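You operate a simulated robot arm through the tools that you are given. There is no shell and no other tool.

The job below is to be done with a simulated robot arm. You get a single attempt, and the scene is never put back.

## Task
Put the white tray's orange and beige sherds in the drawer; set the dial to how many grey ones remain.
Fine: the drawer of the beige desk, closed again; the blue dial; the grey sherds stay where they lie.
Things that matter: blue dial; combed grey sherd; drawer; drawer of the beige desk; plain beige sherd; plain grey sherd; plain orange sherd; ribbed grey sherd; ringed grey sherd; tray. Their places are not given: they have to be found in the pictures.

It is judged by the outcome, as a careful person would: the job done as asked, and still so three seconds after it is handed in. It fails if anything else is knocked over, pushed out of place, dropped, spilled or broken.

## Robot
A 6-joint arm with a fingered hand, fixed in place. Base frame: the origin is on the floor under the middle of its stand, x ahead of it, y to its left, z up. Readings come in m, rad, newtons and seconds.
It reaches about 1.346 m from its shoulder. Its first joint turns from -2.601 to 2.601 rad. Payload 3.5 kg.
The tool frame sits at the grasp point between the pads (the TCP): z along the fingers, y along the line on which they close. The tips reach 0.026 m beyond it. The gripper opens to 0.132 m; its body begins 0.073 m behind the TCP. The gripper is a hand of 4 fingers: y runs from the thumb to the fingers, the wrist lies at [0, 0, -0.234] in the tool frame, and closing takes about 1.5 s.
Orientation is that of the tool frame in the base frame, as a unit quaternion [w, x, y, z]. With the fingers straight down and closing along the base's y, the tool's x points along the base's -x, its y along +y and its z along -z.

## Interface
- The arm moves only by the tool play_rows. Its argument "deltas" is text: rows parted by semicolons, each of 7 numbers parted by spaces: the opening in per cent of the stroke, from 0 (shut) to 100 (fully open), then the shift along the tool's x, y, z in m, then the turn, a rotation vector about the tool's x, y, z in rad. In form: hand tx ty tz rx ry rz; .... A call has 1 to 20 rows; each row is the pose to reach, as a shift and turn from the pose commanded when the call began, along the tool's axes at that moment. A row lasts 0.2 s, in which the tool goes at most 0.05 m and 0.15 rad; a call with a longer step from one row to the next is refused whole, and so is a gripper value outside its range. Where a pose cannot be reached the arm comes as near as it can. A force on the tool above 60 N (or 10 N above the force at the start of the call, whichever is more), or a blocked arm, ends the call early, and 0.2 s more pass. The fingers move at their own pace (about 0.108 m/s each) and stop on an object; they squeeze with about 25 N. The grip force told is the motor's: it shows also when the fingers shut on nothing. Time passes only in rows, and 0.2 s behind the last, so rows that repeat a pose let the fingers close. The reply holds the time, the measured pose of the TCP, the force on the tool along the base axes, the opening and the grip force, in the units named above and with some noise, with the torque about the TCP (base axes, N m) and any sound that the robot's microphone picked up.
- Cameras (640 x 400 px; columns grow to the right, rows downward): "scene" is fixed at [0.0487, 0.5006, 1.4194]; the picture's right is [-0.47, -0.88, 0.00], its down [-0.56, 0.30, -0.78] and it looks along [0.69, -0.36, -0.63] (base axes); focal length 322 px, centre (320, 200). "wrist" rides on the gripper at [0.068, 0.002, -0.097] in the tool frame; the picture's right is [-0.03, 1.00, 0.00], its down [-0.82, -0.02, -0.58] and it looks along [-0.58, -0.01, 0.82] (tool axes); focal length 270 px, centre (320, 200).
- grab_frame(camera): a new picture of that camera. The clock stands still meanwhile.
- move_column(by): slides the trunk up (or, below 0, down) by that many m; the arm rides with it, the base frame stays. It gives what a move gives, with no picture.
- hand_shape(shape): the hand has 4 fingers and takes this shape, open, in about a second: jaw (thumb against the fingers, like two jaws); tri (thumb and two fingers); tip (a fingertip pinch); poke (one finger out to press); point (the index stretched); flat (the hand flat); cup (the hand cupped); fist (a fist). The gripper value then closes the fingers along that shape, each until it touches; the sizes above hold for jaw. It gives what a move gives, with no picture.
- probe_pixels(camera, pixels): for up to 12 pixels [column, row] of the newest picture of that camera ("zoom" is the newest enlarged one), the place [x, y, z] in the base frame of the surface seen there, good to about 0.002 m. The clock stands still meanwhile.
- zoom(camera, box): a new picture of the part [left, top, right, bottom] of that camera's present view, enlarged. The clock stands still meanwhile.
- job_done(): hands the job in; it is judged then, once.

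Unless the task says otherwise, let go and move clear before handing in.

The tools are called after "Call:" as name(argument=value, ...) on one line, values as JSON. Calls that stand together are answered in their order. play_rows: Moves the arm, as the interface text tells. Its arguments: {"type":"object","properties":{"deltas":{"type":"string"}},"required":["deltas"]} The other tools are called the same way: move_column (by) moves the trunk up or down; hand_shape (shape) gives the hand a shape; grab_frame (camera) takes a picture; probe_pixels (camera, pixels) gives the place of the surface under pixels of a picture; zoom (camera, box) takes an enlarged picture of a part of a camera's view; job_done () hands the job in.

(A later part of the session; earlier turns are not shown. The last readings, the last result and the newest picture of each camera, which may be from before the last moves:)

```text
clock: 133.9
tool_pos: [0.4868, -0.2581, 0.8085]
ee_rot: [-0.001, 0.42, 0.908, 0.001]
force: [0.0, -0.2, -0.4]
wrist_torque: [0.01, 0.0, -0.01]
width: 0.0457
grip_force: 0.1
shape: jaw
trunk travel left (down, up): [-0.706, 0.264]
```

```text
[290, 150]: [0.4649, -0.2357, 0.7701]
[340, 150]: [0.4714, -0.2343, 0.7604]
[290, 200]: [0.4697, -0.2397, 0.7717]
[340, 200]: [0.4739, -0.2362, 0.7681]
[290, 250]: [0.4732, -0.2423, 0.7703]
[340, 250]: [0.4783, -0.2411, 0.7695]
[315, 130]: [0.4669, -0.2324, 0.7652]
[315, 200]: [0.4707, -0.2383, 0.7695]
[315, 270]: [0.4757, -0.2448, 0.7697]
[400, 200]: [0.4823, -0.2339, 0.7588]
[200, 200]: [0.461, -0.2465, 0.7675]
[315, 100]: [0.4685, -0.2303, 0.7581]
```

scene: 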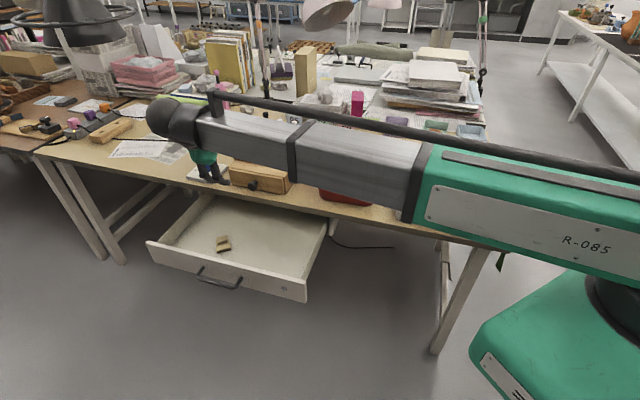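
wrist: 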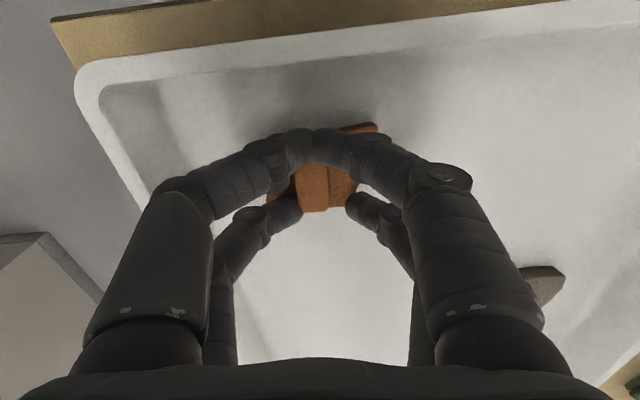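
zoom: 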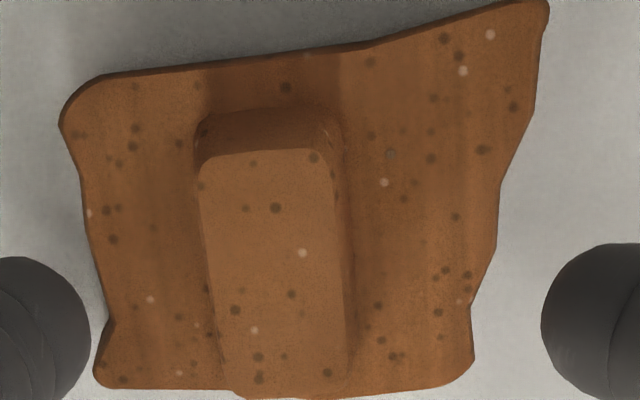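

The sherd has turned slightly: the knob centre is now at tool (0.017,-0.004) with a −5° turn. I'll align the hand to it.

Call:
play_rows(deltas="35 -0.0017 -0.0023 0 0 0 -0.045; 35 -0.0017 -0.0023 0 0 0 -0.088; 35 -0.0017 -0.0023 0 0 0 -0.088")

Call:
zoom(camera="wrist", box=[250, 75, 394, 165])

```text
clock: 134.7
tool_pos: [0.4867, -0.2611, 0.8085]
ee_rot: [-0.002, 0.379, 0.925, 0.0]
force: [-0.1, 0.0, -0.6]
wrist_torque: [-0.02, -0.01, 0.02]
width: 0.0458
grip_force: 0.1
shape: jaw
trunk travel left (down, up): [-0.706, 0.264]
```

```text
4.44 times, centred on (322, 120) of wrist
```

zoom: 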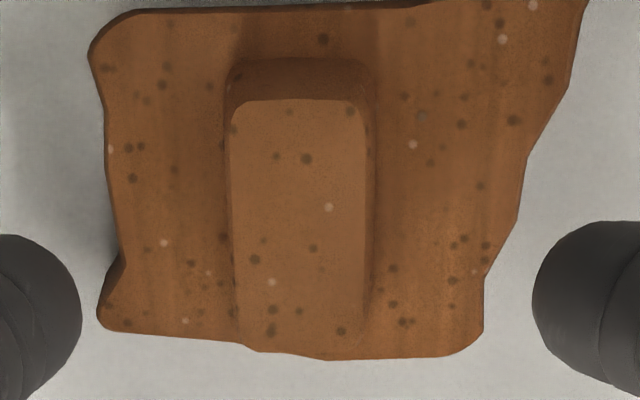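

The knob is now aligned (centre at tool x 0.019, y 0). I'll narrow the opening to 17 % so that the tips come down inside the plate's outline, then descend.

Call:
play_rows(deltas="28 0 0 0 0 0 0; 20 0 0 0 0 0 0; 17 0 0 0 0 0 0; 17 0 0 0 0 0 0")

Call:
move_column(by=-0.012)

Call:
grab_frame(camera="wrist")

Call:
zoom(camera="scene", box=[435, 180, 505, 235])

```text
clock: 135.7
tool_pos: [0.4868, -0.262, 0.8072]
ee_rot: [-0.001, 0.379, 0.925, 0.001]
force: [-0.2, 0.3, 0.2]
wrist_torque: [0.0, 0.03, 0.02]
width: 0.0229
grip_force: 0.1
shape: jaw
trunk travel left (down, up): [-0.706, 0.264]
```

```text
clock: 136.3
tool_pos: [0.4871, -0.2609, 0.7948]
ee_rot: [-0.001, 0.379, 0.925, 0.0]
force: [-0.2, 0.0, -0.4]
wrist_torque: [0.02, -0.01, 0.0]
width: 0.023
grip_force: 0.1
shape: jaw
trunk travel left (down, up): [-0.694, 0.276]
```

```text
taken
```

wrist: 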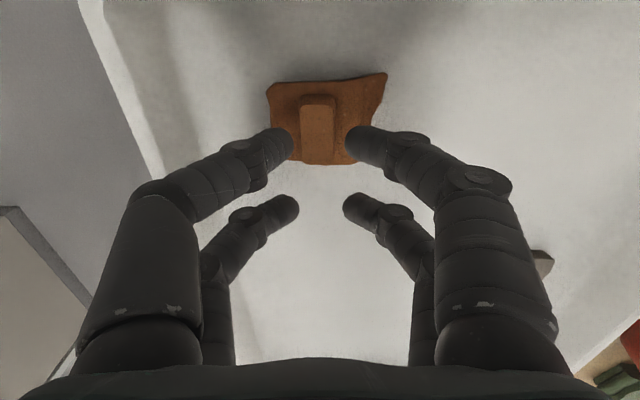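

```text
7.27 times, centred on (470, 208) of scene
```

zoom: 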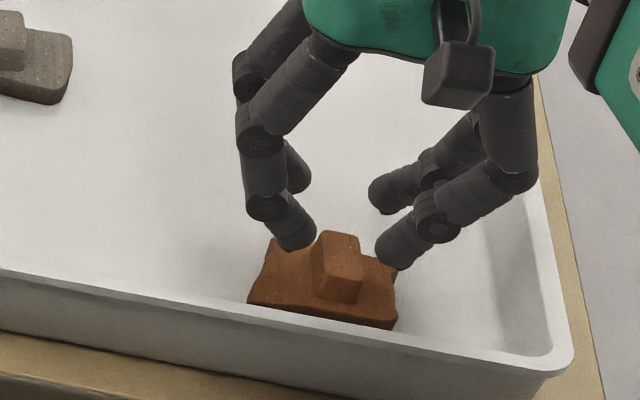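

Both tips now sit over the plate beside the knob. I'll descend the last 9.5 mm.

Call:
move_column(by=-0.0095)

Call:
grab_frame(camera="wrist")

Call:
zoom(camera="scene", box=[435, 180, 505, 235])

```text
clock: 136.9
tool_pos: [0.4881, -0.2602, 0.7864]
ee_rot: [-0.001, 0.38, 0.925, 0.0]
force: [0.6, -0.6, 0.5]
wrist_torque: [-0.05, -0.01, -0.02]
width: 0.0228
grip_force: 0.1
shape: jaw
trunk travel left (down, up): [-0.685, 0.285]
```

```text
taken
```

wrist: 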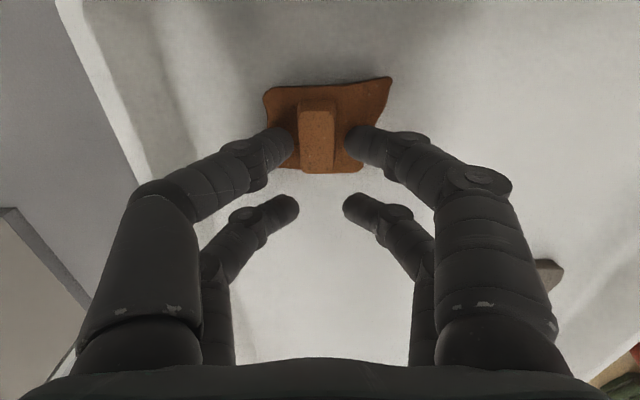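

```text
7.27 times, centred on (470, 208) of scene
```

zoom: 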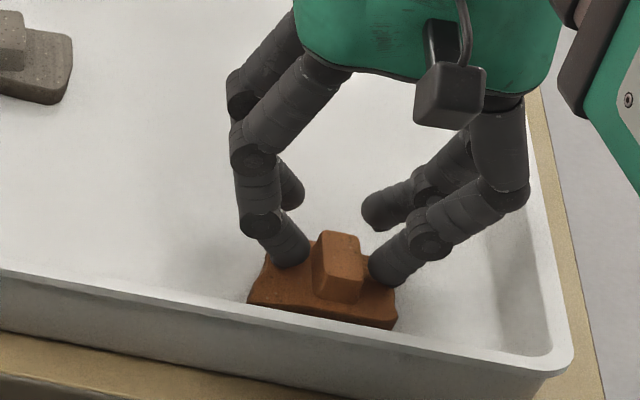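

The tips straddle the knob just above the plate with no force. I'll lower another 1.5 mm for a deeper hold and close.

Call:
move_column(by=-0.0015)

Call:
play_rows(deltas="13 0 0 0 0 0 0; 9 0 0 0 0 0 0; 5 0 0 0 0 0 0; 0 0 0 0 0 0 0; 0 0 0 0 0 0 0; 0 0 0 0 0 0 0; 0 0 0 0 0 0 0; 0 0 0 0 0 0 0")

Call:
zoom(camera="wrist", box=[250, 75, 394, 165])

Call:
zoom(camera="scene", box=[435, 180, 505, 235])

```text
clock: 137.4
tool_pos: [0.4872, -0.2611, 0.7847]
ee_rot: [-0.001, 0.379, 0.925, 0.001]
force: [0.1, 1.4, 5.7]
wrist_torque: [0.06, 0.0, 0.01]
width: 0.0231
grip_force: 0.1
shape: jaw
trunk travel left (down, up): [-0.683, 0.287]
```

```text
clock: 139.2
tool_pos: [0.4881, -0.2617, 0.7847]
ee_rot: [-0.002, 0.38, 0.925, 0.001]
force: [-0.6, -0.2, -0.1]
wrist_torque: [-0.01, 0.01, -0.01]
width: 0.0058
grip_force: 24.7
shape: jaw
trunk travel left (down, up): [-0.683, 0.287]
```

```text
4.44 times, centred on (322, 120) of wrist
```

zoom: 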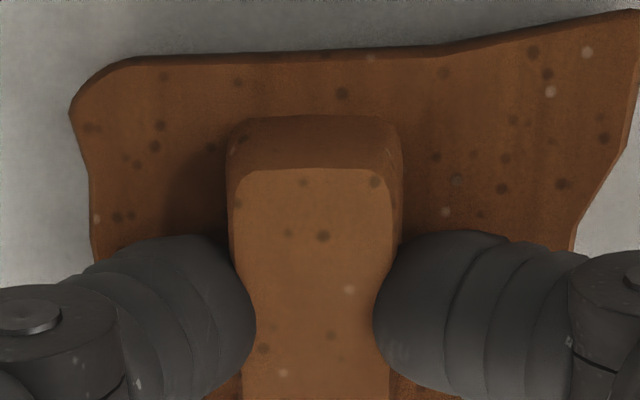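

```text
7.27 times, centred on (470, 208) of scene
```

zoom: 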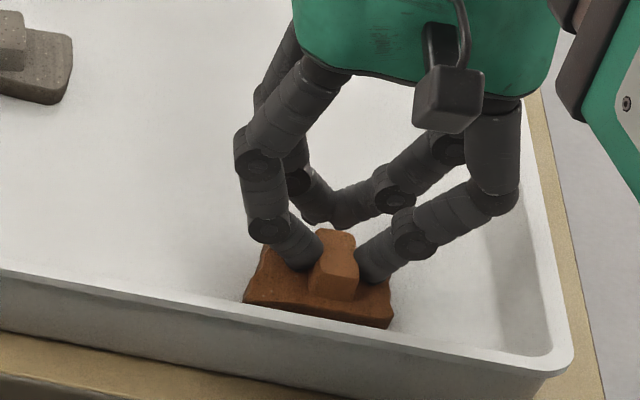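

Pair 1 grips the knob squarely at mid-length. I'll lift 12 mm and do a gentle shake test close above the tray floor.

Call:
move_column(by=0.012)

Call:
play_rows(deltas="0 0 -0.002 0 0 0 0; 0 0 -0.006 0 0 0 0; 0 0 -0.012 0 0 0 0; 0 0 -0.018 0 0 0 0; 0 0 -0.022 0 0 0 0; 0 0 -0.022 0 0 0 0; 0 0 -0.018 0 0 0 0; 0 0 -0.01 0 0 0 0; 0 0 -0.002 0 0 0 0; 0 0 0.004 0 0 0 0; 0 0 0 0 0 0 0; 0 0 0 0 0 0 0")

Call:
zoom(camera="scene", box=[435, 180, 505, 235])

Call:
grab_frame(camera="wrist")

```text
clock: 139.8
tool_pos: [0.4875, -0.2613, 0.7961]
ee_rot: [-0.002, 0.379, 0.925, 0.0]
force: [0.6, -0.2, -0.8]
wrist_torque: [-0.02, 0.0, -0.01]
width: 0.0056
grip_force: 25.4
shape: jaw
trunk travel left (down, up): [-0.695, 0.275]
```

```text
clock: 142.4
tool_pos: [0.4869, -0.2637, 0.7973]
ee_rot: [-0.001, 0.38, 0.925, 0.001]
force: [0.5, -0.5, 0.1]
wrist_torque: [0.01, -0.03, -0.01]
width: 0.0058
grip_force: 25.1
shape: jaw
trunk travel left (down, up): [-0.695, 0.275]
```

```text
7.27 times, centred on (470, 208) of scene
```

zoom: 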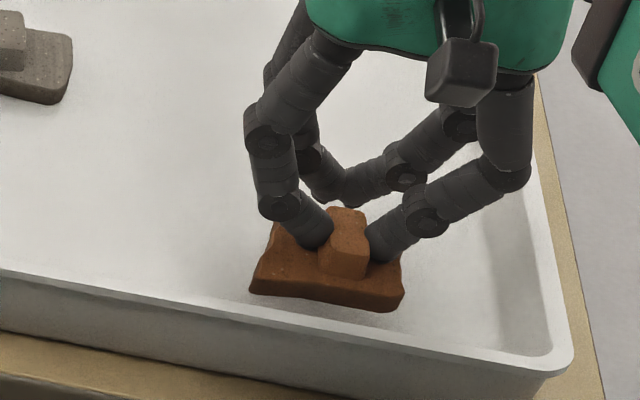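

```text
taken
```

wrist: 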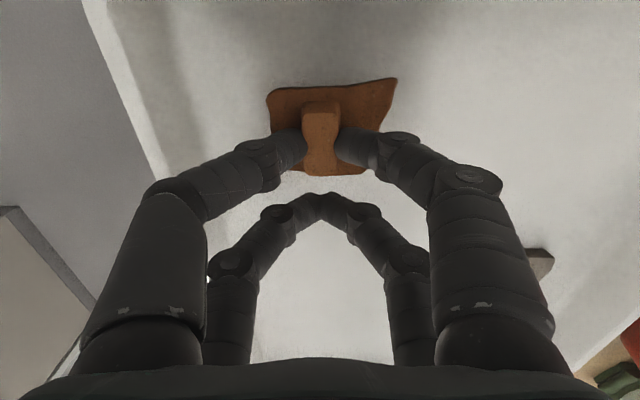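

The orange sherd is held steadily (width 0.0058 unchanged). As a further test I'll travel 12 cm leftwards low inside the tray at transport speed.

Call:
play_rows(deltas="0 0 0.002 0 0 0 0; 0 0 0.007 0 0 0 0; 0 0 0.015 0 0 0 0; 0 0 0.026 0 0 0 0; 0 0 0.039 0 0 0 0; 0 0 0.053 0 0 0 0; 0 0 0.067 0 0 0 0; 0 0 0.081 0 0 0 0; 0 0 0.094 0 0 0 0; 0 0 0.105 0 0 0 0; 0 0 0.113 0 0 0 0; 0 0 0.118 0 0 0 0; 0 0 0.12 0 0 0 0; 0 0 0.12 0 0 0 0")

Call:
grab_frame(camera="wrist")

Call:
zoom(camera="scene", box=[390, 150, 490, 235])

```text
clock: 145.4
tool_pos: [0.5713, -0.1746, 0.797]
ee_rot: [-0.001, 0.38, 0.925, 0.0]
force: [-0.8, -0.3, -1.1]
wrist_torque: [0.01, -0.01, 0.01]
width: 0.0055
grip_force: 25.6
shape: jaw
trunk travel left (down, up): [-0.695, 0.275]
```

```text
taken
```

wrist: 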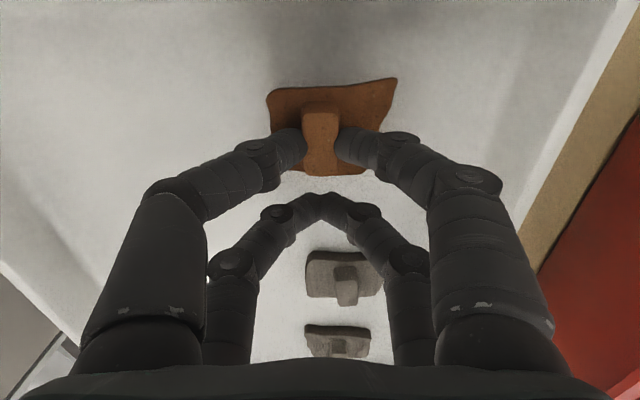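

```text
4.71 times, centred on (440, 192) of scene
```

zoom: 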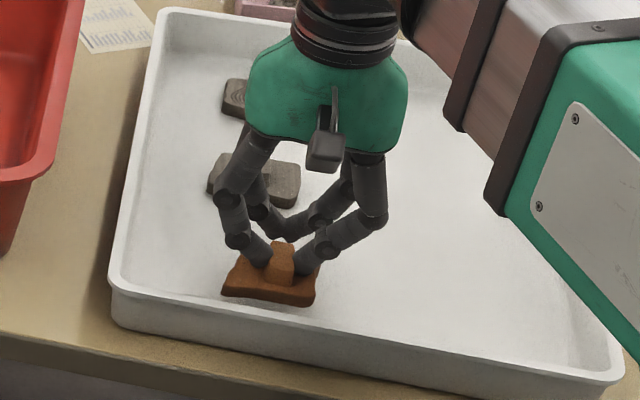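

The sherd rode along securely. I'll now raise it by 0.11 m to clear the basin rim.

Call:
move_column(by=0.11)

Call:
grab_frame(camera="wrist")

```text
clock: 146.8
tool_pos: [0.5732, -0.1753, 0.9054]
ee_rot: [-0.002, 0.38, 0.925, 0.001]
force: [-0.4, 0.5, -0.6]
wrist_torque: [0.0, -0.06, -0.03]
width: 0.0055
grip_force: 25.0
shape: jaw
trunk travel left (down, up): [-0.805, 0.165]
```

```text
taken
```

wrist: 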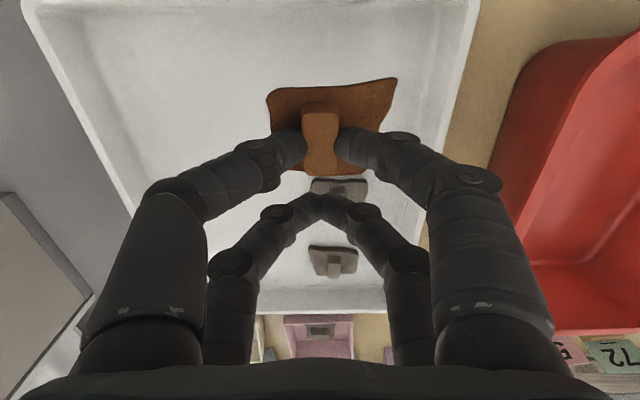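

The grip is unchanged after lifting. I'll carry it slowly in three legs toward the drawer, starting with the first third.

Call:
play_rows(deltas="0 0.0005 0.0012 0 0 0 0; 0 0.0019 0.0047 0 0 0 0; 0 0.0042 0.0101 0 0 0 0; 0 0.0071 0.0173 0 0 0 0; 0 0.0107 0.0261 0 0 0 0; 0 0.0148 0.0360 0 0 0 0; 0 0.0193 0.0470 0 0 0 0; 0 0.0241 0.0587 0 0 0 0; 0 0.0292 0.0709 0 0 0 0; 0 0.0343 0.0834 0 0 0 0; 0 0.0394 0.0959 0 0 0 0; 0 0.0445 0.1081 0 0 0 0; 0 0.0493 0.1198 0 0 0 0; 0 0.0538 0.1308 0 0 0 0; 0 0.0579 0.1407 0 0 0 0; 0 0.0615 0.1495 0 0 0 0; 0 0.0644 0.1567 0 0 0 0; 0 0.0667 0.1621 0 0 0 0; 0 0.0681 0.1656 0 0 0 0; 0 0.0686 0.1668 0 0 0 0")

Call:
grab_frame(camera="wrist")

```text
clock: 151.1
tool_pos: [0.6399, -0.0074, 0.9071]
ee_rot: [-0.001, 0.38, 0.925, 0.0]
force: [0.1, 0.2, -1.1]
wrist_torque: [-0.01, 0.03, 0.0]
width: 0.0056
grip_force: 24.8
shape: jaw
trunk travel left (down, up): [-0.805, 0.165]
```

```text
taken
```

wrist: 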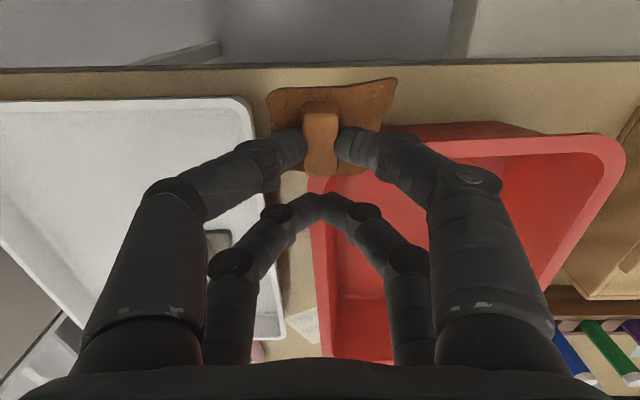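

Still held firmly (width 0.0056, sherd at (325,120)). I'll run the second leg.

Call:
play_rows(deltas="0 0.0005 0.0012 0 0 0 0; 0 0.0019 0.0047 0 0 0 0; 0 0.0042 0.0101 0 0 0 0; 0 0.0071 0.0173 0 0 0 0; 0 0.0107 0.0261 0 0 0 0; 0 0.0148 0.0360 0 0 0 0; 0 0.0193 0.0470 0 0 0 0; 0 0.0241 0.0587 0 0 0 0; 0 0.0292 0.0709 0 0 0 0; 0 0.0343 0.0834 0 0 0 0; 0 0.0394 0.0959 0 0 0 0; 0 0.0445 0.1081 0 0 0 0; 0 0.0493 0.1198 0 0 0 0; 0 0.0538 0.1308 0 0 0 0; 0 0.0579 0.1407 0 0 0 0; 0 0.0615 0.1495 0 0 0 0; 0 0.0644 0.1567 0 0 0 0; 0 0.0667 0.1621 0 0 0 0; 0 0.0681 0.1656 0 0 0 0; 0 0.0686 0.1668 0 0 0 0")

Call:
grab_frame(camera="wrist")

```text
clock: 155.2
tool_pos: [0.7072, 0.1574, 0.9066]
ee_rot: [-0.002, 0.38, 0.925, 0.001]
force: [0.7, 0.4, -0.5]
wrist_torque: [0.03, 0.0, -0.03]
width: 0.0055
grip_force: 25.0
shape: jaw
trunk travel left (down, up): [-0.805, 0.165]
```

```text
taken
```

wrist: 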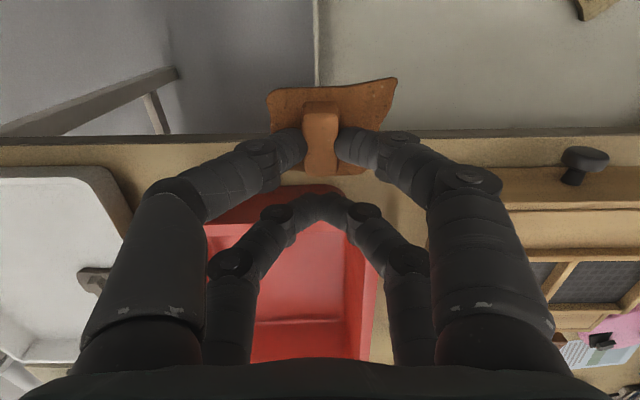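

The sherd is over the drawer's right edge line, still secure. I'll run the third leg into the drawer area.

Call:
play_rows(deltas="0 0.0005 0.0012 0 0 0 0; 0 0.0019 0.0047 0 0 0 0; 0 0.0042 0.0101 0 0 0 0; 0 0.0071 0.0173 0 0 0 0; 0 0.0107 0.0261 0 0 0 0; 0 0.0148 0.0360 0 0 0 0; 0 0.0193 0.0470 0 0 0 0; 0 0.0241 0.0587 0 0 0 0; 0 0.0292 0.0709 0 0 0 0; 0 0.0343 0.0834 0 0 0 0; 0 0.0394 0.0959 0 0 0 0; 0 0.0445 0.1081 0 0 0 0; 0 0.0493 0.1198 0 0 0 0; 0 0.0538 0.1308 0 0 0 0; 0 0.0579 0.1407 0 0 0 0; 0 0.0615 0.1495 0 0 0 0; 0 0.0644 0.1567 0 0 0 0; 0 0.0667 0.1621 0 0 0 0; 0 0.0681 0.1656 0 0 0 0; 0 0.0686 0.1668 0 0 0 0")

Call:
grab_frame(camera="wrist")

Call:
grab_frame(camera="scene")

```text
clock: 159.4
tool_pos: [0.7773, 0.3263, 0.9071]
ee_rot: [-0.002, 0.38, 0.925, 0.001]
force: [0.1, 0.3, -0.9]
wrist_torque: [-0.04, 0.0, 0.01]
width: 0.0054
grip_force: 25.3
shape: jaw
trunk travel left (down, up): [-0.805, 0.165]
```

```text
taken
```

wrist: 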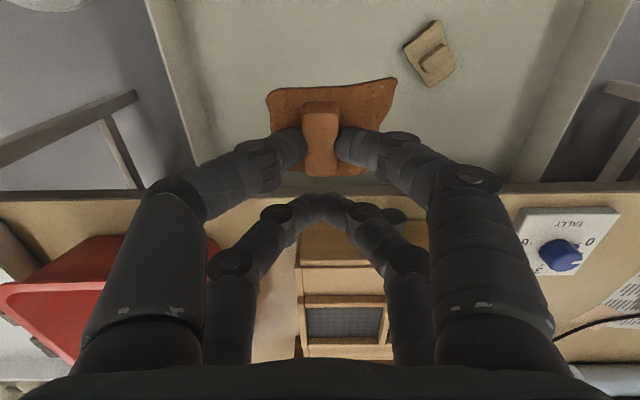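

```text
taken
```

scene: 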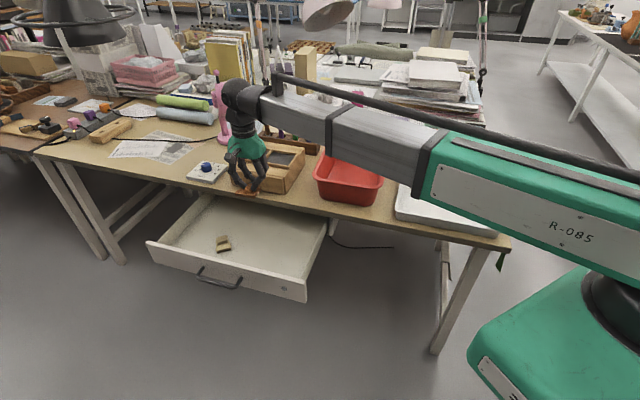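

The orange sherd is over the drawer with the beige one lying well to its left-front. I'll lower 0.2 m, check, then set it down.

Call:
move_column(by=-0.2)

Call:
grab_frame(camera="wrist")

Call:
zoom(camera="scene", box=[150, 130, 350, 300])

```text
clock: 161.6
tool_pos: [0.777, 0.3265, 0.7063]
ee_rot: [-0.001, 0.379, 0.925, 0.001]
force: [-0.1, 0.4, 0.1]
wrist_torque: [-0.03, 0.0, -0.01]
width: 0.0056
grip_force: 25.1
shape: jaw
trunk travel left (down, up): [-0.605, 0.365]
```

```text
taken
```

wrist: 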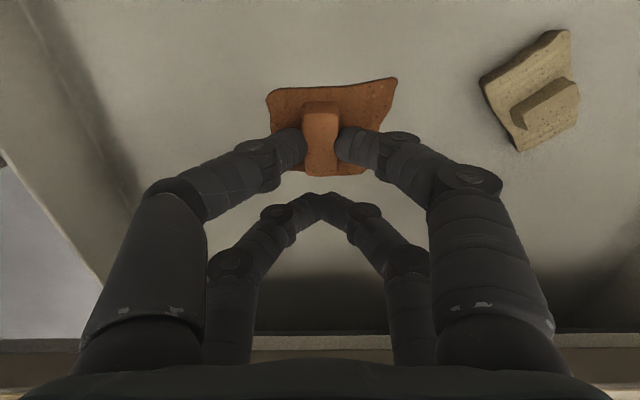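

```text
2.35 times, centred on (250, 215) of scene
```

zoom: 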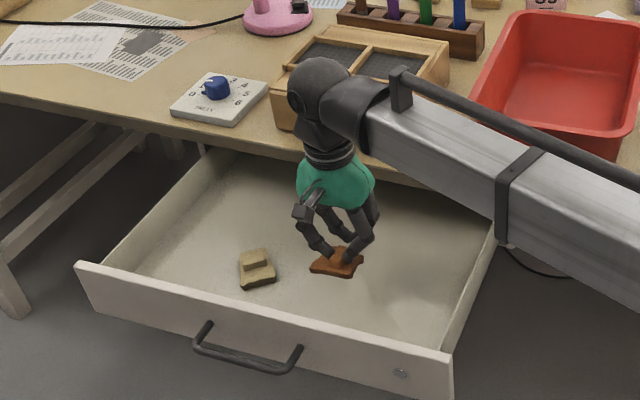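

Both sherds are inside the drawer outline and clear of each other. I'll lower 5 cm more.

Call:
move_column(by=-0.05)

Call:
grab_frame(camera="wrist")

Call:
probe_pixels(camera="wrist", pixels=[[280, 100], [370, 100], [320, 115], [320, 85], [420, 110], [250, 80]])

```text
clock: 162.5
tool_pos: [0.7765, 0.3256, 0.656]
ee_rot: [-0.001, 0.38, 0.925, 0.0]
force: [0.6, 0.4, -0.2]
wrist_torque: [0.01, -0.01, 0.01]
width: 0.0057
grip_force: 24.8
shape: jaw
trunk travel left (down, up): [-0.555, 0.415]
```

```text
taken
```

wrist: 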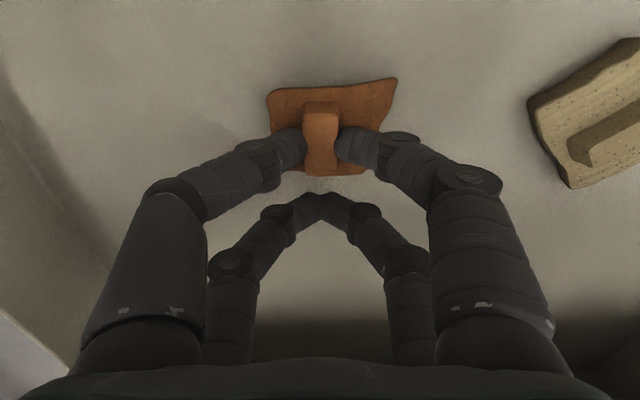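

```text
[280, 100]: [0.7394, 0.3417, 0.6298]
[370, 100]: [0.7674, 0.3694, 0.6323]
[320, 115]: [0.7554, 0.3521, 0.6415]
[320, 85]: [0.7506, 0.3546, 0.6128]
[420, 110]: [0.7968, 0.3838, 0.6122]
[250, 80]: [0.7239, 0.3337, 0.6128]
```

The plate's top is at z≈0.631, so its underside is about 5 mm above the floor. I'll lower 5 mm and open slightly.

Call:
move_column(by=-0.005)

Call:
play_rows(deltas="4 0 0 0 0 0 0; 8 0 0 0 0 0 0; 13 0 0 0 0 0 0; 18 0 0 0 0 0 0; 22 0 0 0 0 0 0; 22 0 0 0 0 0 0; 22 0 0 0 0 0 0")

Call:
grab_frame(camera="wrist")

```text
clock: 163.1
tool_pos: [0.7763, 0.3262, 0.6522]
ee_rot: [-0.001, 0.379, 0.925, 0.001]
force: [0.5, -0.4, -1.8]
wrist_torque: [-0.03, -0.02, 0.03]
width: 0.0054
grip_force: 25.4
shape: jaw
trunk travel left (down, up): [-0.55, 0.42]
```

```text
clock: 164.7
tool_pos: [0.7774, 0.327, 0.652]
ee_rot: [-0.002, 0.38, 0.925, 0.001]
force: [0.5, -0.3, 2.2]
wrist_torque: [0.05, 0.02, 0.01]
width: 0.0281
grip_force: 0.1
shape: jaw
trunk travel left (down, up): [-0.55, 0.42]
```

```text
taken
```

wrist: 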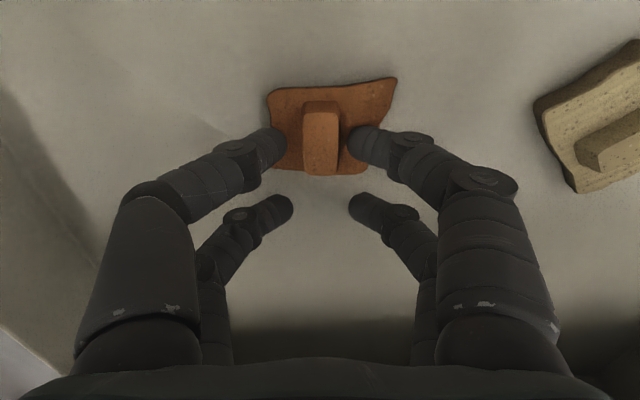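

The orange sherd has been released flat on the drawer floor. I'll raise the column straight up out of the drawer.

Call:
move_column(by=0.3)

Call:
grab_frame(camera="wrist")

Call:
grab_frame(camera="scene")

```text
clock: 167.7
tool_pos: [0.7769, 0.3271, 0.9525]
ee_rot: [-0.002, 0.38, 0.925, 0.001]
force: [0.3, -0.3, -0.4]
wrist_torque: [-0.03, 0.0, -0.04]
width: 0.0288
grip_force: 0.1
shape: jaw
trunk travel left (down, up): [-0.85, 0.12]
```

```text
taken
```

wrist: 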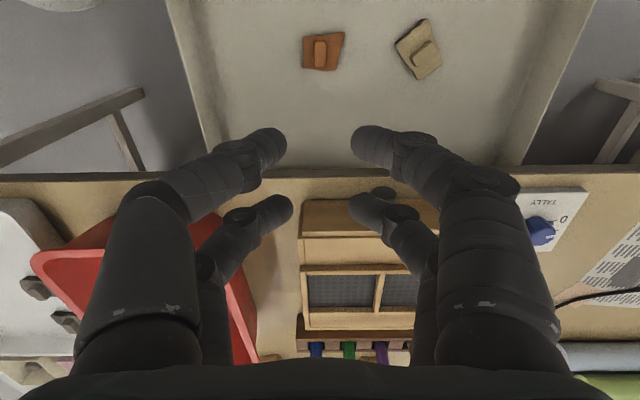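

```text
taken
```

scene: 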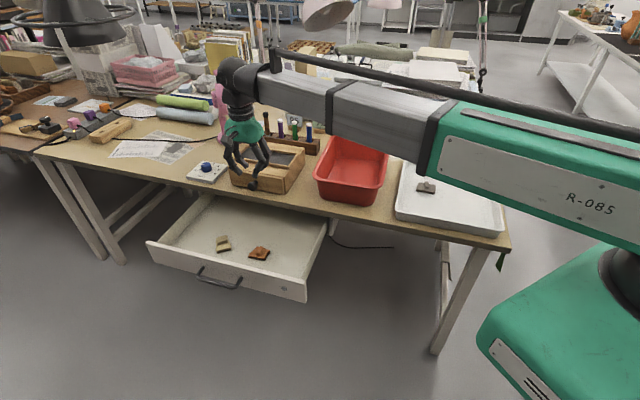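

Both sherds lie flat in the drawer at scene (223,243) and (260,253). Now to close it: I'll turn the hand horizontal facing the drawer, fingers shut, at a standoff in front (still high).

Call:
play_rows(deltas="10 0.0161 -0.0031 -0.0146 0.0756 -0.0756 -0.0756; 0 0.0323 -0.0062 -0.0293 0.1512 -0.1512 -0.1512; 0 0.0484 -0.0092 -0.0439 0.2268 -0.2268 -0.2268; 0 0.0646 -0.0123 -0.0585 0.3023 -0.3023 -0.3023; 0 0.0807 -0.0154 -0.0731 0.3779 -0.3779 -0.3779; 0 0.0969 -0.0185 -0.0878 0.4535 -0.4535 -0.4535; 0 0.113 -0.0216 -0.1024 0.5291 -0.5291 -0.5291; 0 0.1292 -0.0247 -0.117 0.6046 -0.6046 -0.6046; 0 0.1453 -0.0277 -0.1316 0.6802 -0.6802 -0.6802; 0 0.1614 -0.0308 -0.1463 0.7558 -0.7558 -0.7558; 0 0.1776 -0.0339 -0.1609 0.8314 -0.8314 -0.8314; 0 0.1937 -0.037 -0.1755 0.9069 -0.9069 -0.9069; 0 0.2099 -0.0401 -0.1901 0.9825 -0.9825 -0.9825; 0 0.226 -0.0431 -0.2048 1.0581 -1.0581 -1.0581; 0 0.2422 -0.0462 -0.2194 1.1337 -1.1337 -1.1337; 0 0.2583 -0.0493 -0.234 1.2092 -1.2092 -1.2092; 0 0.2583 -0.0493 -0.234 1.2092 -1.2092 -1.2092")

Call:
grab_frame(camera="scene")

```text
clock: 171.3
tool_pos: [0.5605, 0.4735, 1.1857]
ee_rot: [-0.272, 0.274, -0.652, 0.653]
force: [-0.3, -0.6, 0.3]
wrist_torque: [0.01, -0.01, 0.02]
width: 0.0
grip_force: 25.1
shape: jaw
out of reach, approached as far as the arm can: row 1, 2, 3, 4, 5, 6, 7, 8, 9, 10, 11, 12, 13, 14, 15
trunk travel left (down, up): [-0.85, 0.12]
```

```text
taken
```

scene: 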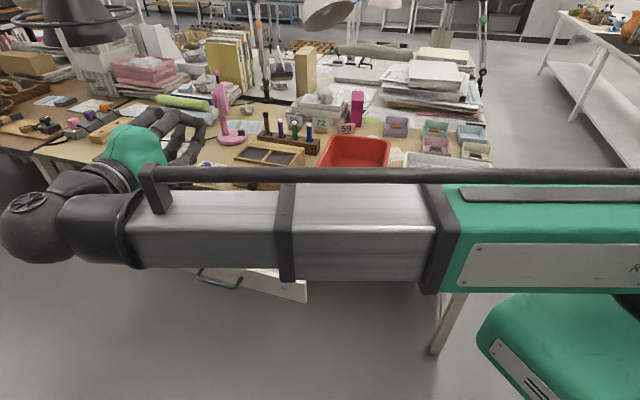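

The hand faces the drawer at n≈-0.06, clear in front of it. I'll lower the column in two steps to panel height.

Call:
move_column(by=-0.4)

Call:
move_column(by=-0.14)

Call:
grab_frame(camera="wrist")

Call:
grab_frame(camera="scene")

```text
clock: 175.1
tool_pos: [0.5618, 0.4723, 0.7846]
ee_rot: [0.273, -0.274, 0.652, -0.652]
force: [0.4, 0.7, 0.2]
wrist_torque: [-0.03, -0.02, 0.01]
width: 0.0001
grip_force: 25.3
shape: jaw
trunk travel left (down, up): [-0.45, 0.52]
```

```text
clock: 176.8
tool_pos: [0.5617, 0.473, 0.6445]
ee_rot: [0.273, -0.273, 0.652, -0.652]
force: [-0.3, 0.3, 0.0]
wrist_torque: [0.01, 0.01, 0.03]
width: 0.0
grip_force: 24.8
shape: jaw
trunk travel left (down, up): [-0.31, 0.66]
```

```text
taken
```

wrist: 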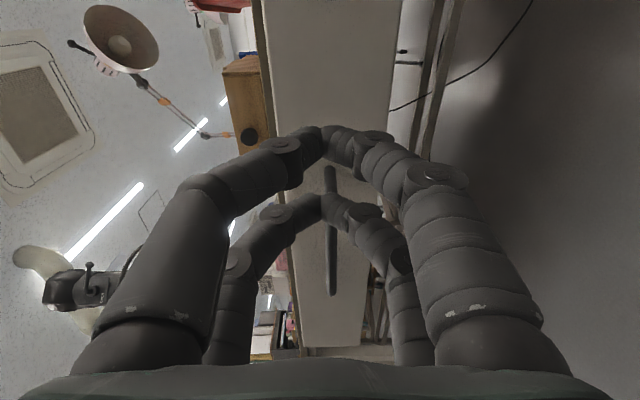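

```text
taken
```

scene: 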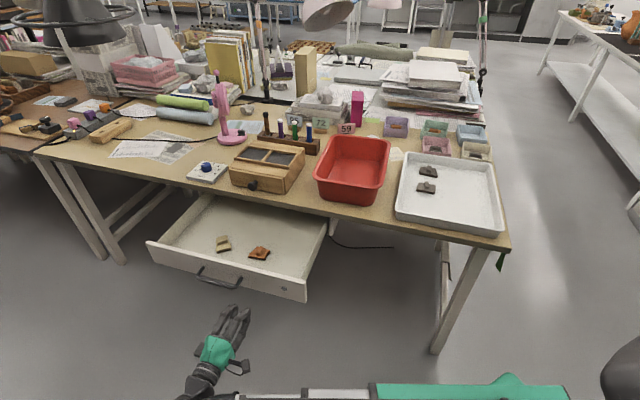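

The closed fingers point at the panel right of the handle (handle visible at (330,230)). I'll advance and push the drawer in slowly.

Call:
play_rows(deltas="0 0 0 0.02 0 0 0; 0 0 0 0.04 0 0 0; 0 0 0 0.06 0 0 0; 0 0 0 0.075 0 0 0; 0 0 0 0.085 0 0 0; 0 0 0 0.092 0 0 0; 0 0 0 0.098 0 0 0; 0 0 0 0.104 0 0 0; 0 0 0 0.11 0 0 0; 0 0 0 0.116 0 0 0; 0 0 0 0.123 0 0 0; 0 0 0 0.13 0 0 0; 0 0 0 0.138 0 0 0; 0 0 0 0.146 0 0 0; 0 0 0 0.154 0 0 0; 0 0 0 0.162 0 0 0; 0 0 0 0.17 0 0 0; 0 0 0 0.178 0 0 0; 0 0 0 0.186 0 0 0; 0 0 0 0.194 0 0 0")

Call:
grab_frame(camera="scene")

```text
clock: 181.0
tool_pos: [0.7007, 0.3356, 0.6446]
ee_rot: [0.272, -0.273, 0.653, -0.652]
force: [-1.5, 0.5, 0.1]
wrist_torque: [0.01, -0.02, -0.01]
width: 0.0
grip_force: 24.7
shape: jaw
trunk travel left (down, up): [-0.31, 0.66]
```

```text
taken
```

scene: 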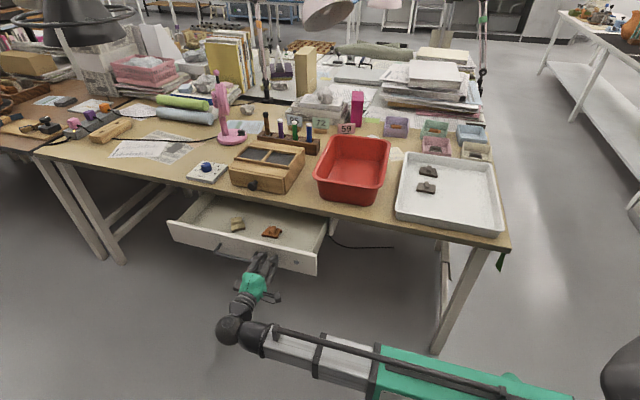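

The drawer slides in with the sherds riding along at (237,223) and (272,231). I'll continue pushing slowly to the closed position.

Call:
play_rows(deltas="0 0 0 0.004 0 0 0; 0 0 0 0.01 0 0 0; 0 0 0 0.018 0 0 0; 0 0 0 0.027 0 0 0; 0 0 0 0.037 0 0 0; 0 0 0 0.047 0 0 0; 0 0 0 0.057 0 0 0; 0 0 0 0.067 0 0 0; 0 0 0 0.077 0 0 0; 0 0 0 0.087 0 0 0; 0 0 0 0.097 0 0 0; 0 0 0 0.107 0 0 0; 0 0 0 0.117 0 0 0; 0 0 0 0.126 0 0 0; 0 0 0 0.134 0 0 0; 0 0 0 0.141 0 0 0; 0 0 0 0.147 0 0 0; 0 0 0 0.152 0 0 0; 0 0 0 0.157 0 0 0; 0 0 0 0.161 0 0 0")

Call:
grab_frame(camera="scene")

Call:
zoom(camera="scene", box=[180, 150, 350, 280])

```text
clock: 185.2
tool_pos: [0.8149, 0.223, 0.645]
ee_rot: [0.272, -0.273, 0.653, -0.652]
force: [-0.2, -0.1, -1.0]
wrist_torque: [0.03, 0.02, -0.03]
width: 0.0
grip_force: 24.9
shape: jaw
trunk travel left (down, up): [-0.31, 0.66]
```

```text
taken
```

scene: 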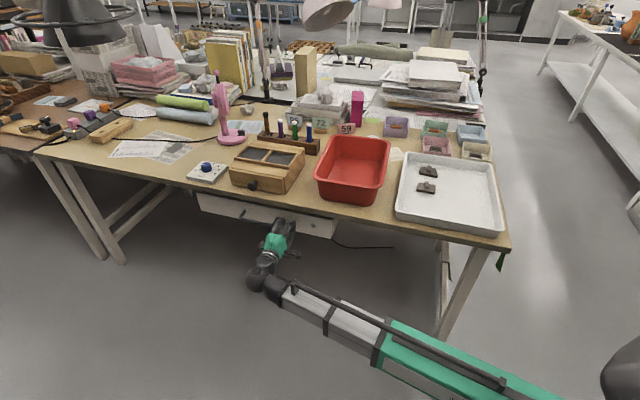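

```text
3.08 times, centred on (265, 215) of scene
```

zoom: 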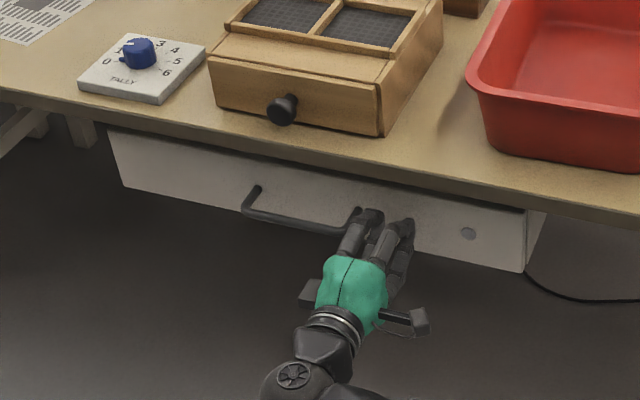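

The drawer is almost shut, with the fingertips at n≈-0.445 versus the closed panel at -0.4555. I'll push the last centimetre in small steps.

Call:
play_rows(deltas="0 0 0 0.003 0 0 0; 0 0 0 0.006 0 0 0; 0 0 0 0.009 0 0 0; 0 0 0 0.012 0 0 0; 0 0 0 0.012 0 0 0")

Call:
zoom(camera="scene", box=[180, 170, 350, 260])

Call:
probe_pixels(camera="zoom", pixels=[[80, 120], [120, 150], [200, 140], [300, 165], [520, 210], [540, 240], [560, 260], [440, 200]])

```text
clock: 186.4
tool_pos: [0.8217, 0.2159, 0.6455]
ee_rot: [0.274, -0.274, 0.652, -0.652]
force: [-27.3, 21.7, -5.5]
wrist_torque: [0.16, 0.12, -0.57]
width: 0.0
grip_force: 25.2
shape: jaw
trunk travel left (down, up): [-0.31, 0.66]
```

```text
3.76 times, centred on (265, 215) of scene
```

zoom: 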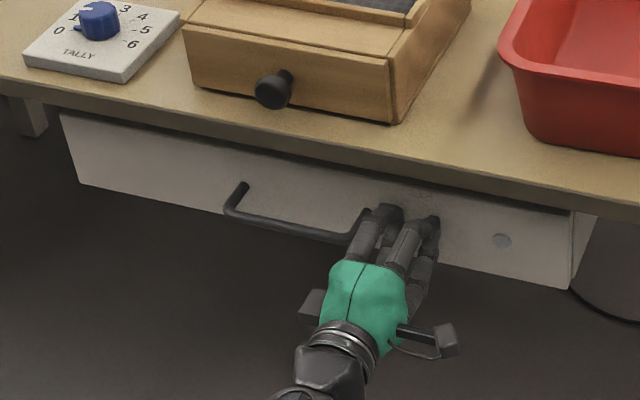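

```text
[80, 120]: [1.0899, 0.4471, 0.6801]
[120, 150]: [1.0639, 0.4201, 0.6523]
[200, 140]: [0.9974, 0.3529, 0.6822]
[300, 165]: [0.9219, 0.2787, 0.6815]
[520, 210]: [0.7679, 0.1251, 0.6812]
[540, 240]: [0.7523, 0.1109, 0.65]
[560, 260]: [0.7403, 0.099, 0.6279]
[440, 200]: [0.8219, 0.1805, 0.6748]
```

The probes put the panel at n≈-0.455 all along, as at the start, and the push force of 35 N shows that it's at its stop. I'll back straight off.

Call:
play_rows(deltas="0 0 0 -0.01 0 0 0; 0 0 0 -0.03 0 0 0; 0 0 0 -0.06 0 0 0; 0 0 0 -0.1 0 0 0; 0 0 0 -0.14 0 0 0; 0 0 0 -0.18 0 0 0; 0 0 0 -0.22 0 0 0; 0 0 0 -0.26 0 0 0; 0 0 0 -0.26 0 0 0")

Call:
grab_frame(camera="scene")

Call:
zoom(camera="scene", box=[180, 170, 350, 260])

Call:
probe_pixels(camera="zoom", pixels=[[80, 120], [120, 150], [200, 140], [300, 165], [520, 210], [540, 240], [560, 260], [440, 200]])

```text
clock: 188.4
tool_pos: [0.639, 0.3965, 0.6453]
ee_rot: [-0.273, 0.273, -0.652, 0.653]
force: [-0.7, -0.8, 0.2]
wrist_torque: [-0.03, 0.05, -0.01]
width: 0.0
grip_force: 24.8
shape: jaw
trunk travel left (down, up): [-0.31, 0.66]
```

```text
taken
```

scene: 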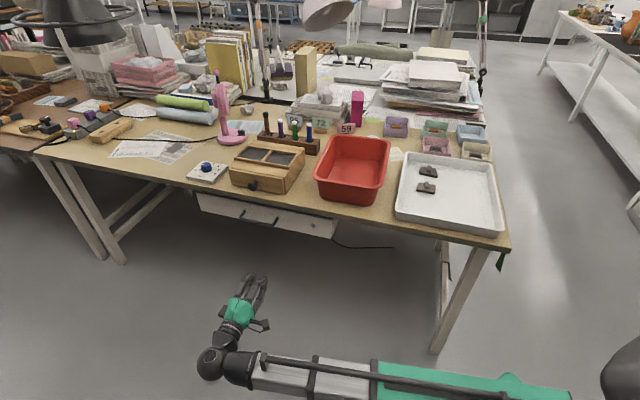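

```text
3.76 times, centred on (265, 215) of scene
```

zoom: 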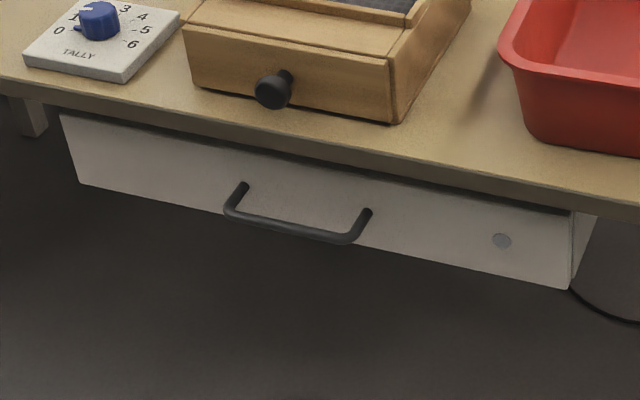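

```text
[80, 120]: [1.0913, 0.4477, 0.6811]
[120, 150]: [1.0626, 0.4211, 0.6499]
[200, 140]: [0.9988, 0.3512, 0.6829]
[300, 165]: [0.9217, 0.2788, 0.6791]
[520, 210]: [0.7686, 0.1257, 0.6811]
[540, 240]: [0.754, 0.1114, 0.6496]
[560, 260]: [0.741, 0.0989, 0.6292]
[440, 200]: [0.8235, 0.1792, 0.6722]
```

The drawer is closed (panel at n≈-0.455). Next the dial: I'll raise the column and probe the surroundings of the dial (box height, lamps).

Call:
move_column(by=0.4)

Call:
grab_frame(camera="scene")

Call:
probe_pixels(camera="scene", pixels=[[90, 30], [128, 13], [60, 12], [222, 75], [215, 75], [228, 110], [232, 165], [245, 152], [262, 142], [234, 180], [190, 165], [170, 140]])

```text
clock: 192.2
tool_pos: [0.6374, 0.3957, 1.045]
ee_rot: [-0.273, 0.273, -0.652, 0.653]
force: [1.0, 0.5, -1.0]
wrist_torque: [-0.01, 0.02, -0.01]
width: 0.0
grip_force: 24.9
shape: jaw
trunk travel left (down, up): [-0.71, 0.26]
```

```text
taken
```

scene: 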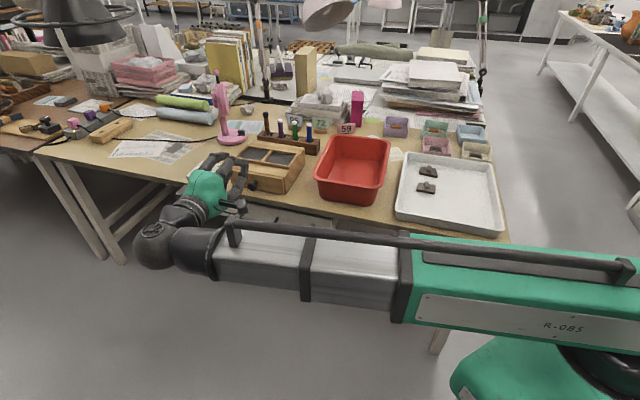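

```text
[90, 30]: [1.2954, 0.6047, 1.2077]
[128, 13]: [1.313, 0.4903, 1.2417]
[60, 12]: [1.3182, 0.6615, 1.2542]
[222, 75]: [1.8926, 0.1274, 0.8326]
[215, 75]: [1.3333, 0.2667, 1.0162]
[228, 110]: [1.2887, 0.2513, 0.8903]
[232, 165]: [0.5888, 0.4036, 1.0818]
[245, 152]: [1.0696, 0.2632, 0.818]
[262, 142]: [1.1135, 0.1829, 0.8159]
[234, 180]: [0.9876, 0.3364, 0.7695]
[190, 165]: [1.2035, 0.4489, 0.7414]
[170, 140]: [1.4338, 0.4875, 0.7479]
```

There's a lamp near (1.30,0.60,1.21) and the box top is at z≈0.818, so I need care near the dial. I'll look at the lamp more closely.

Call:
zoom(camera="scene", box=[0, 0, 240, 150])

Call:
probe_pixels(camera="zoom", pixels=[[130, 90], [200, 125], [320, 110], [340, 40], [360, 25], [250, 60], [100, 50], [20, 50], [180, 130], [590, 190], [560, 220], [570, 270]])

```text
2.67 times, centred on (120, 75) of scene
```

zoom: 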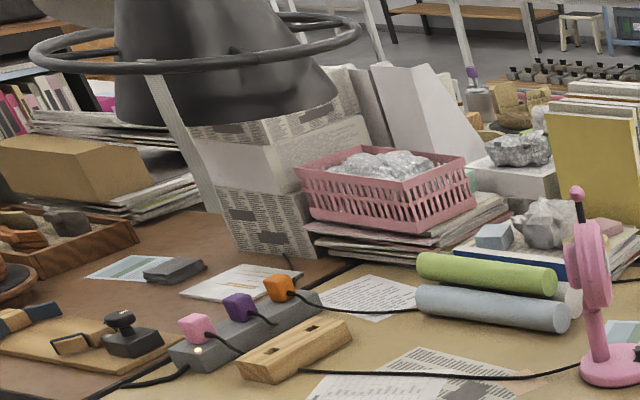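

```text
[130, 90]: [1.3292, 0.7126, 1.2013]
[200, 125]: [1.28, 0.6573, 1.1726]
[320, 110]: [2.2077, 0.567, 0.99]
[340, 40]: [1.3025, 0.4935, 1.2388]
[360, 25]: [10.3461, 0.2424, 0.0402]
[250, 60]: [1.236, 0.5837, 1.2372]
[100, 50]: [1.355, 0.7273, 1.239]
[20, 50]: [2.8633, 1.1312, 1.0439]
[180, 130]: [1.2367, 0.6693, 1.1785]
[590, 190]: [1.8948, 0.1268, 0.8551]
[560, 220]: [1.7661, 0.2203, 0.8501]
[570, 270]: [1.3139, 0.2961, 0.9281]
```

The lamp hangs at x≥1.24, y≥0.58, z≥1.17, which leaves room above the dial. I'll raise 0.15 m and then bring the hand, pointing down and turned to clear the fin, above the dial.

Call:
move_column(by=0.15)

Call:
play_rows(deltas="0 -0.0245 0.0167 0.0238 -0.1115 -0.0147 -0.0147; 0 -0.049 0.0334 0.0476 -0.223 -0.0294 -0.0294; 0 -0.0735 0.0501 0.0713 -0.3345 -0.044 -0.044; 20 -0.098 0.0669 0.0951 -0.446 -0.0587 -0.0587; 40 -0.1226 0.0836 0.1189 -0.5575 -0.0734 -0.0734; 60 -0.1471 0.1003 0.1427 -0.669 -0.0881 -0.0881; 60 -0.1716 0.117 0.1665 -0.7805 -0.1028 -0.1028; 60 -0.1961 0.1337 0.1902 -0.892 -0.1174 -0.1174; 60 -0.2206 0.1504 0.214 -1.0035 -0.1321 -0.1321; 60 -0.2451 0.1671 0.2378 -1.115 -0.1468 -0.1468; 60 -0.2697 0.1839 0.2616 -1.2265 -0.1615 -0.1615; 60 -0.2942 0.2006 0.2853 -1.338 -0.1761 -0.1761; 60 -0.3187 0.2173 0.3091 -1.4495 -0.1908 -0.1908; 60 -0.3432 0.234 0.3329 -1.561 -0.2055 -0.2055; 60 -0.3432 0.234 0.3329 -1.561 -0.2055 -0.2055")

Call:
grab_frame(camera="wrist")

Call:
grab_frame(camera="scene")

```text
clock: 194.0
tool_pos: [0.6391, 0.395, 1.1965]
ee_rot: [-0.273, 0.273, -0.652, 0.652]
force: [0.7, 0.0, 0.8]
wrist_torque: [-0.01, 0.02, 0.0]
width: 0.0
grip_force: 25.1
shape: jaw
trunk travel left (down, up): [-0.86, 0.11]
```

```text
clock: 197.2
tool_pos: [1.0906, 0.3934, 0.961]
ee_rot: [0.0, -0.504, 0.864, 0.001]
force: [0.4, 1.1, -0.7]
wrist_torque: [0.04, -0.02, 0.0]
width: 0.0786
grip_force: 0.1
shape: jaw
out of reach, approached as far as the arm can: row 1, 2, 3, 4, 5, 6, 7, 8, 9, 10, 11, 12, 13, 14, 15
trunk travel left (down, up): [-0.86, 0.11]
```

```text
taken
```

wrist: 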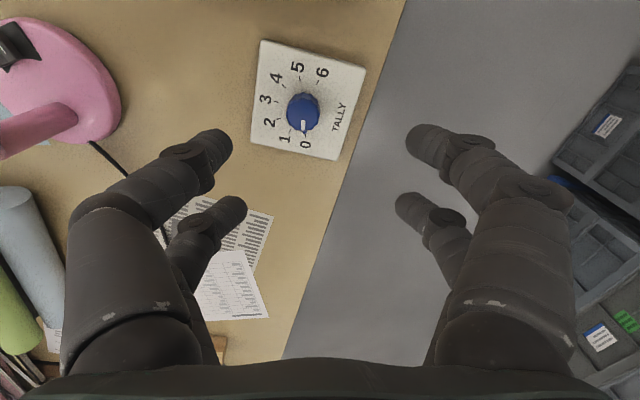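

```text
taken
```

scene: 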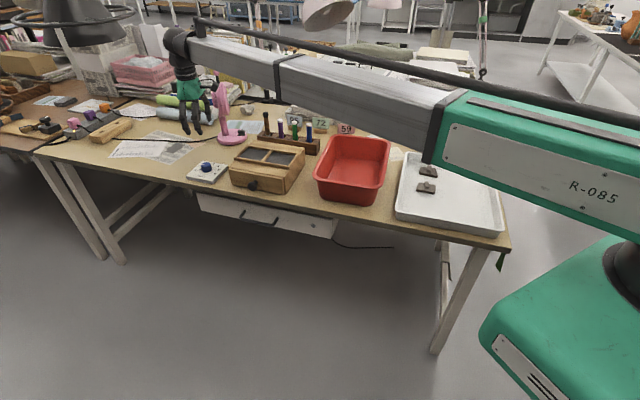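

The arm is at full stretch at (1.091,0.393), 2–3 cm short of the dial with a vertical hand, so I'll need a slight outward tilt. The dial is seen at (303,113), pointer at 0; I'll enlarge it to measure.

Call:
zoom(camera="wrist", box=[243, 35, 371, 165])

Call:
probe_pixels(camera="zoom", pixels=[[300, 190], [300, 165], [300, 220], [305, 240], [320, 130], [270, 160], [255, 255], [245, 200], [320, 215], [300, 250], [370, 180], [200, 300]])

```text
3.08 times, centred on (307, 100) of wrist
```

zoom: 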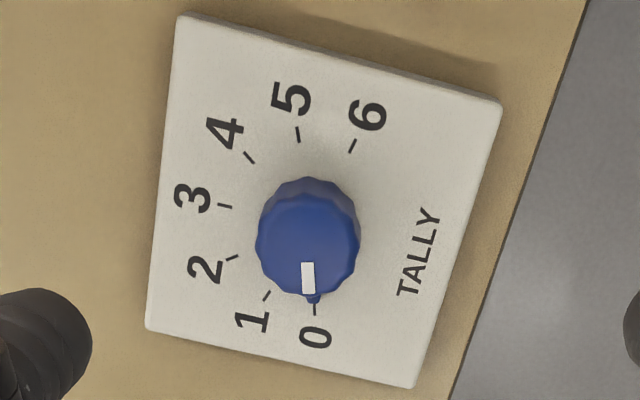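

```text
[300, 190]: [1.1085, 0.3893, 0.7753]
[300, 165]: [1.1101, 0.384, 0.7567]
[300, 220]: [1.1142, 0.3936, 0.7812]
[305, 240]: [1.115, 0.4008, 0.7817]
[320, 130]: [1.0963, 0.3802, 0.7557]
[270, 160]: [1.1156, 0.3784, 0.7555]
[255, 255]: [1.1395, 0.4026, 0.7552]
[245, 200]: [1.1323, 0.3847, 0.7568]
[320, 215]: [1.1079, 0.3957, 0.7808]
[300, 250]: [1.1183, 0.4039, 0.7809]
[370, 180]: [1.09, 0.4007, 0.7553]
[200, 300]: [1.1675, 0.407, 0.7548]
```

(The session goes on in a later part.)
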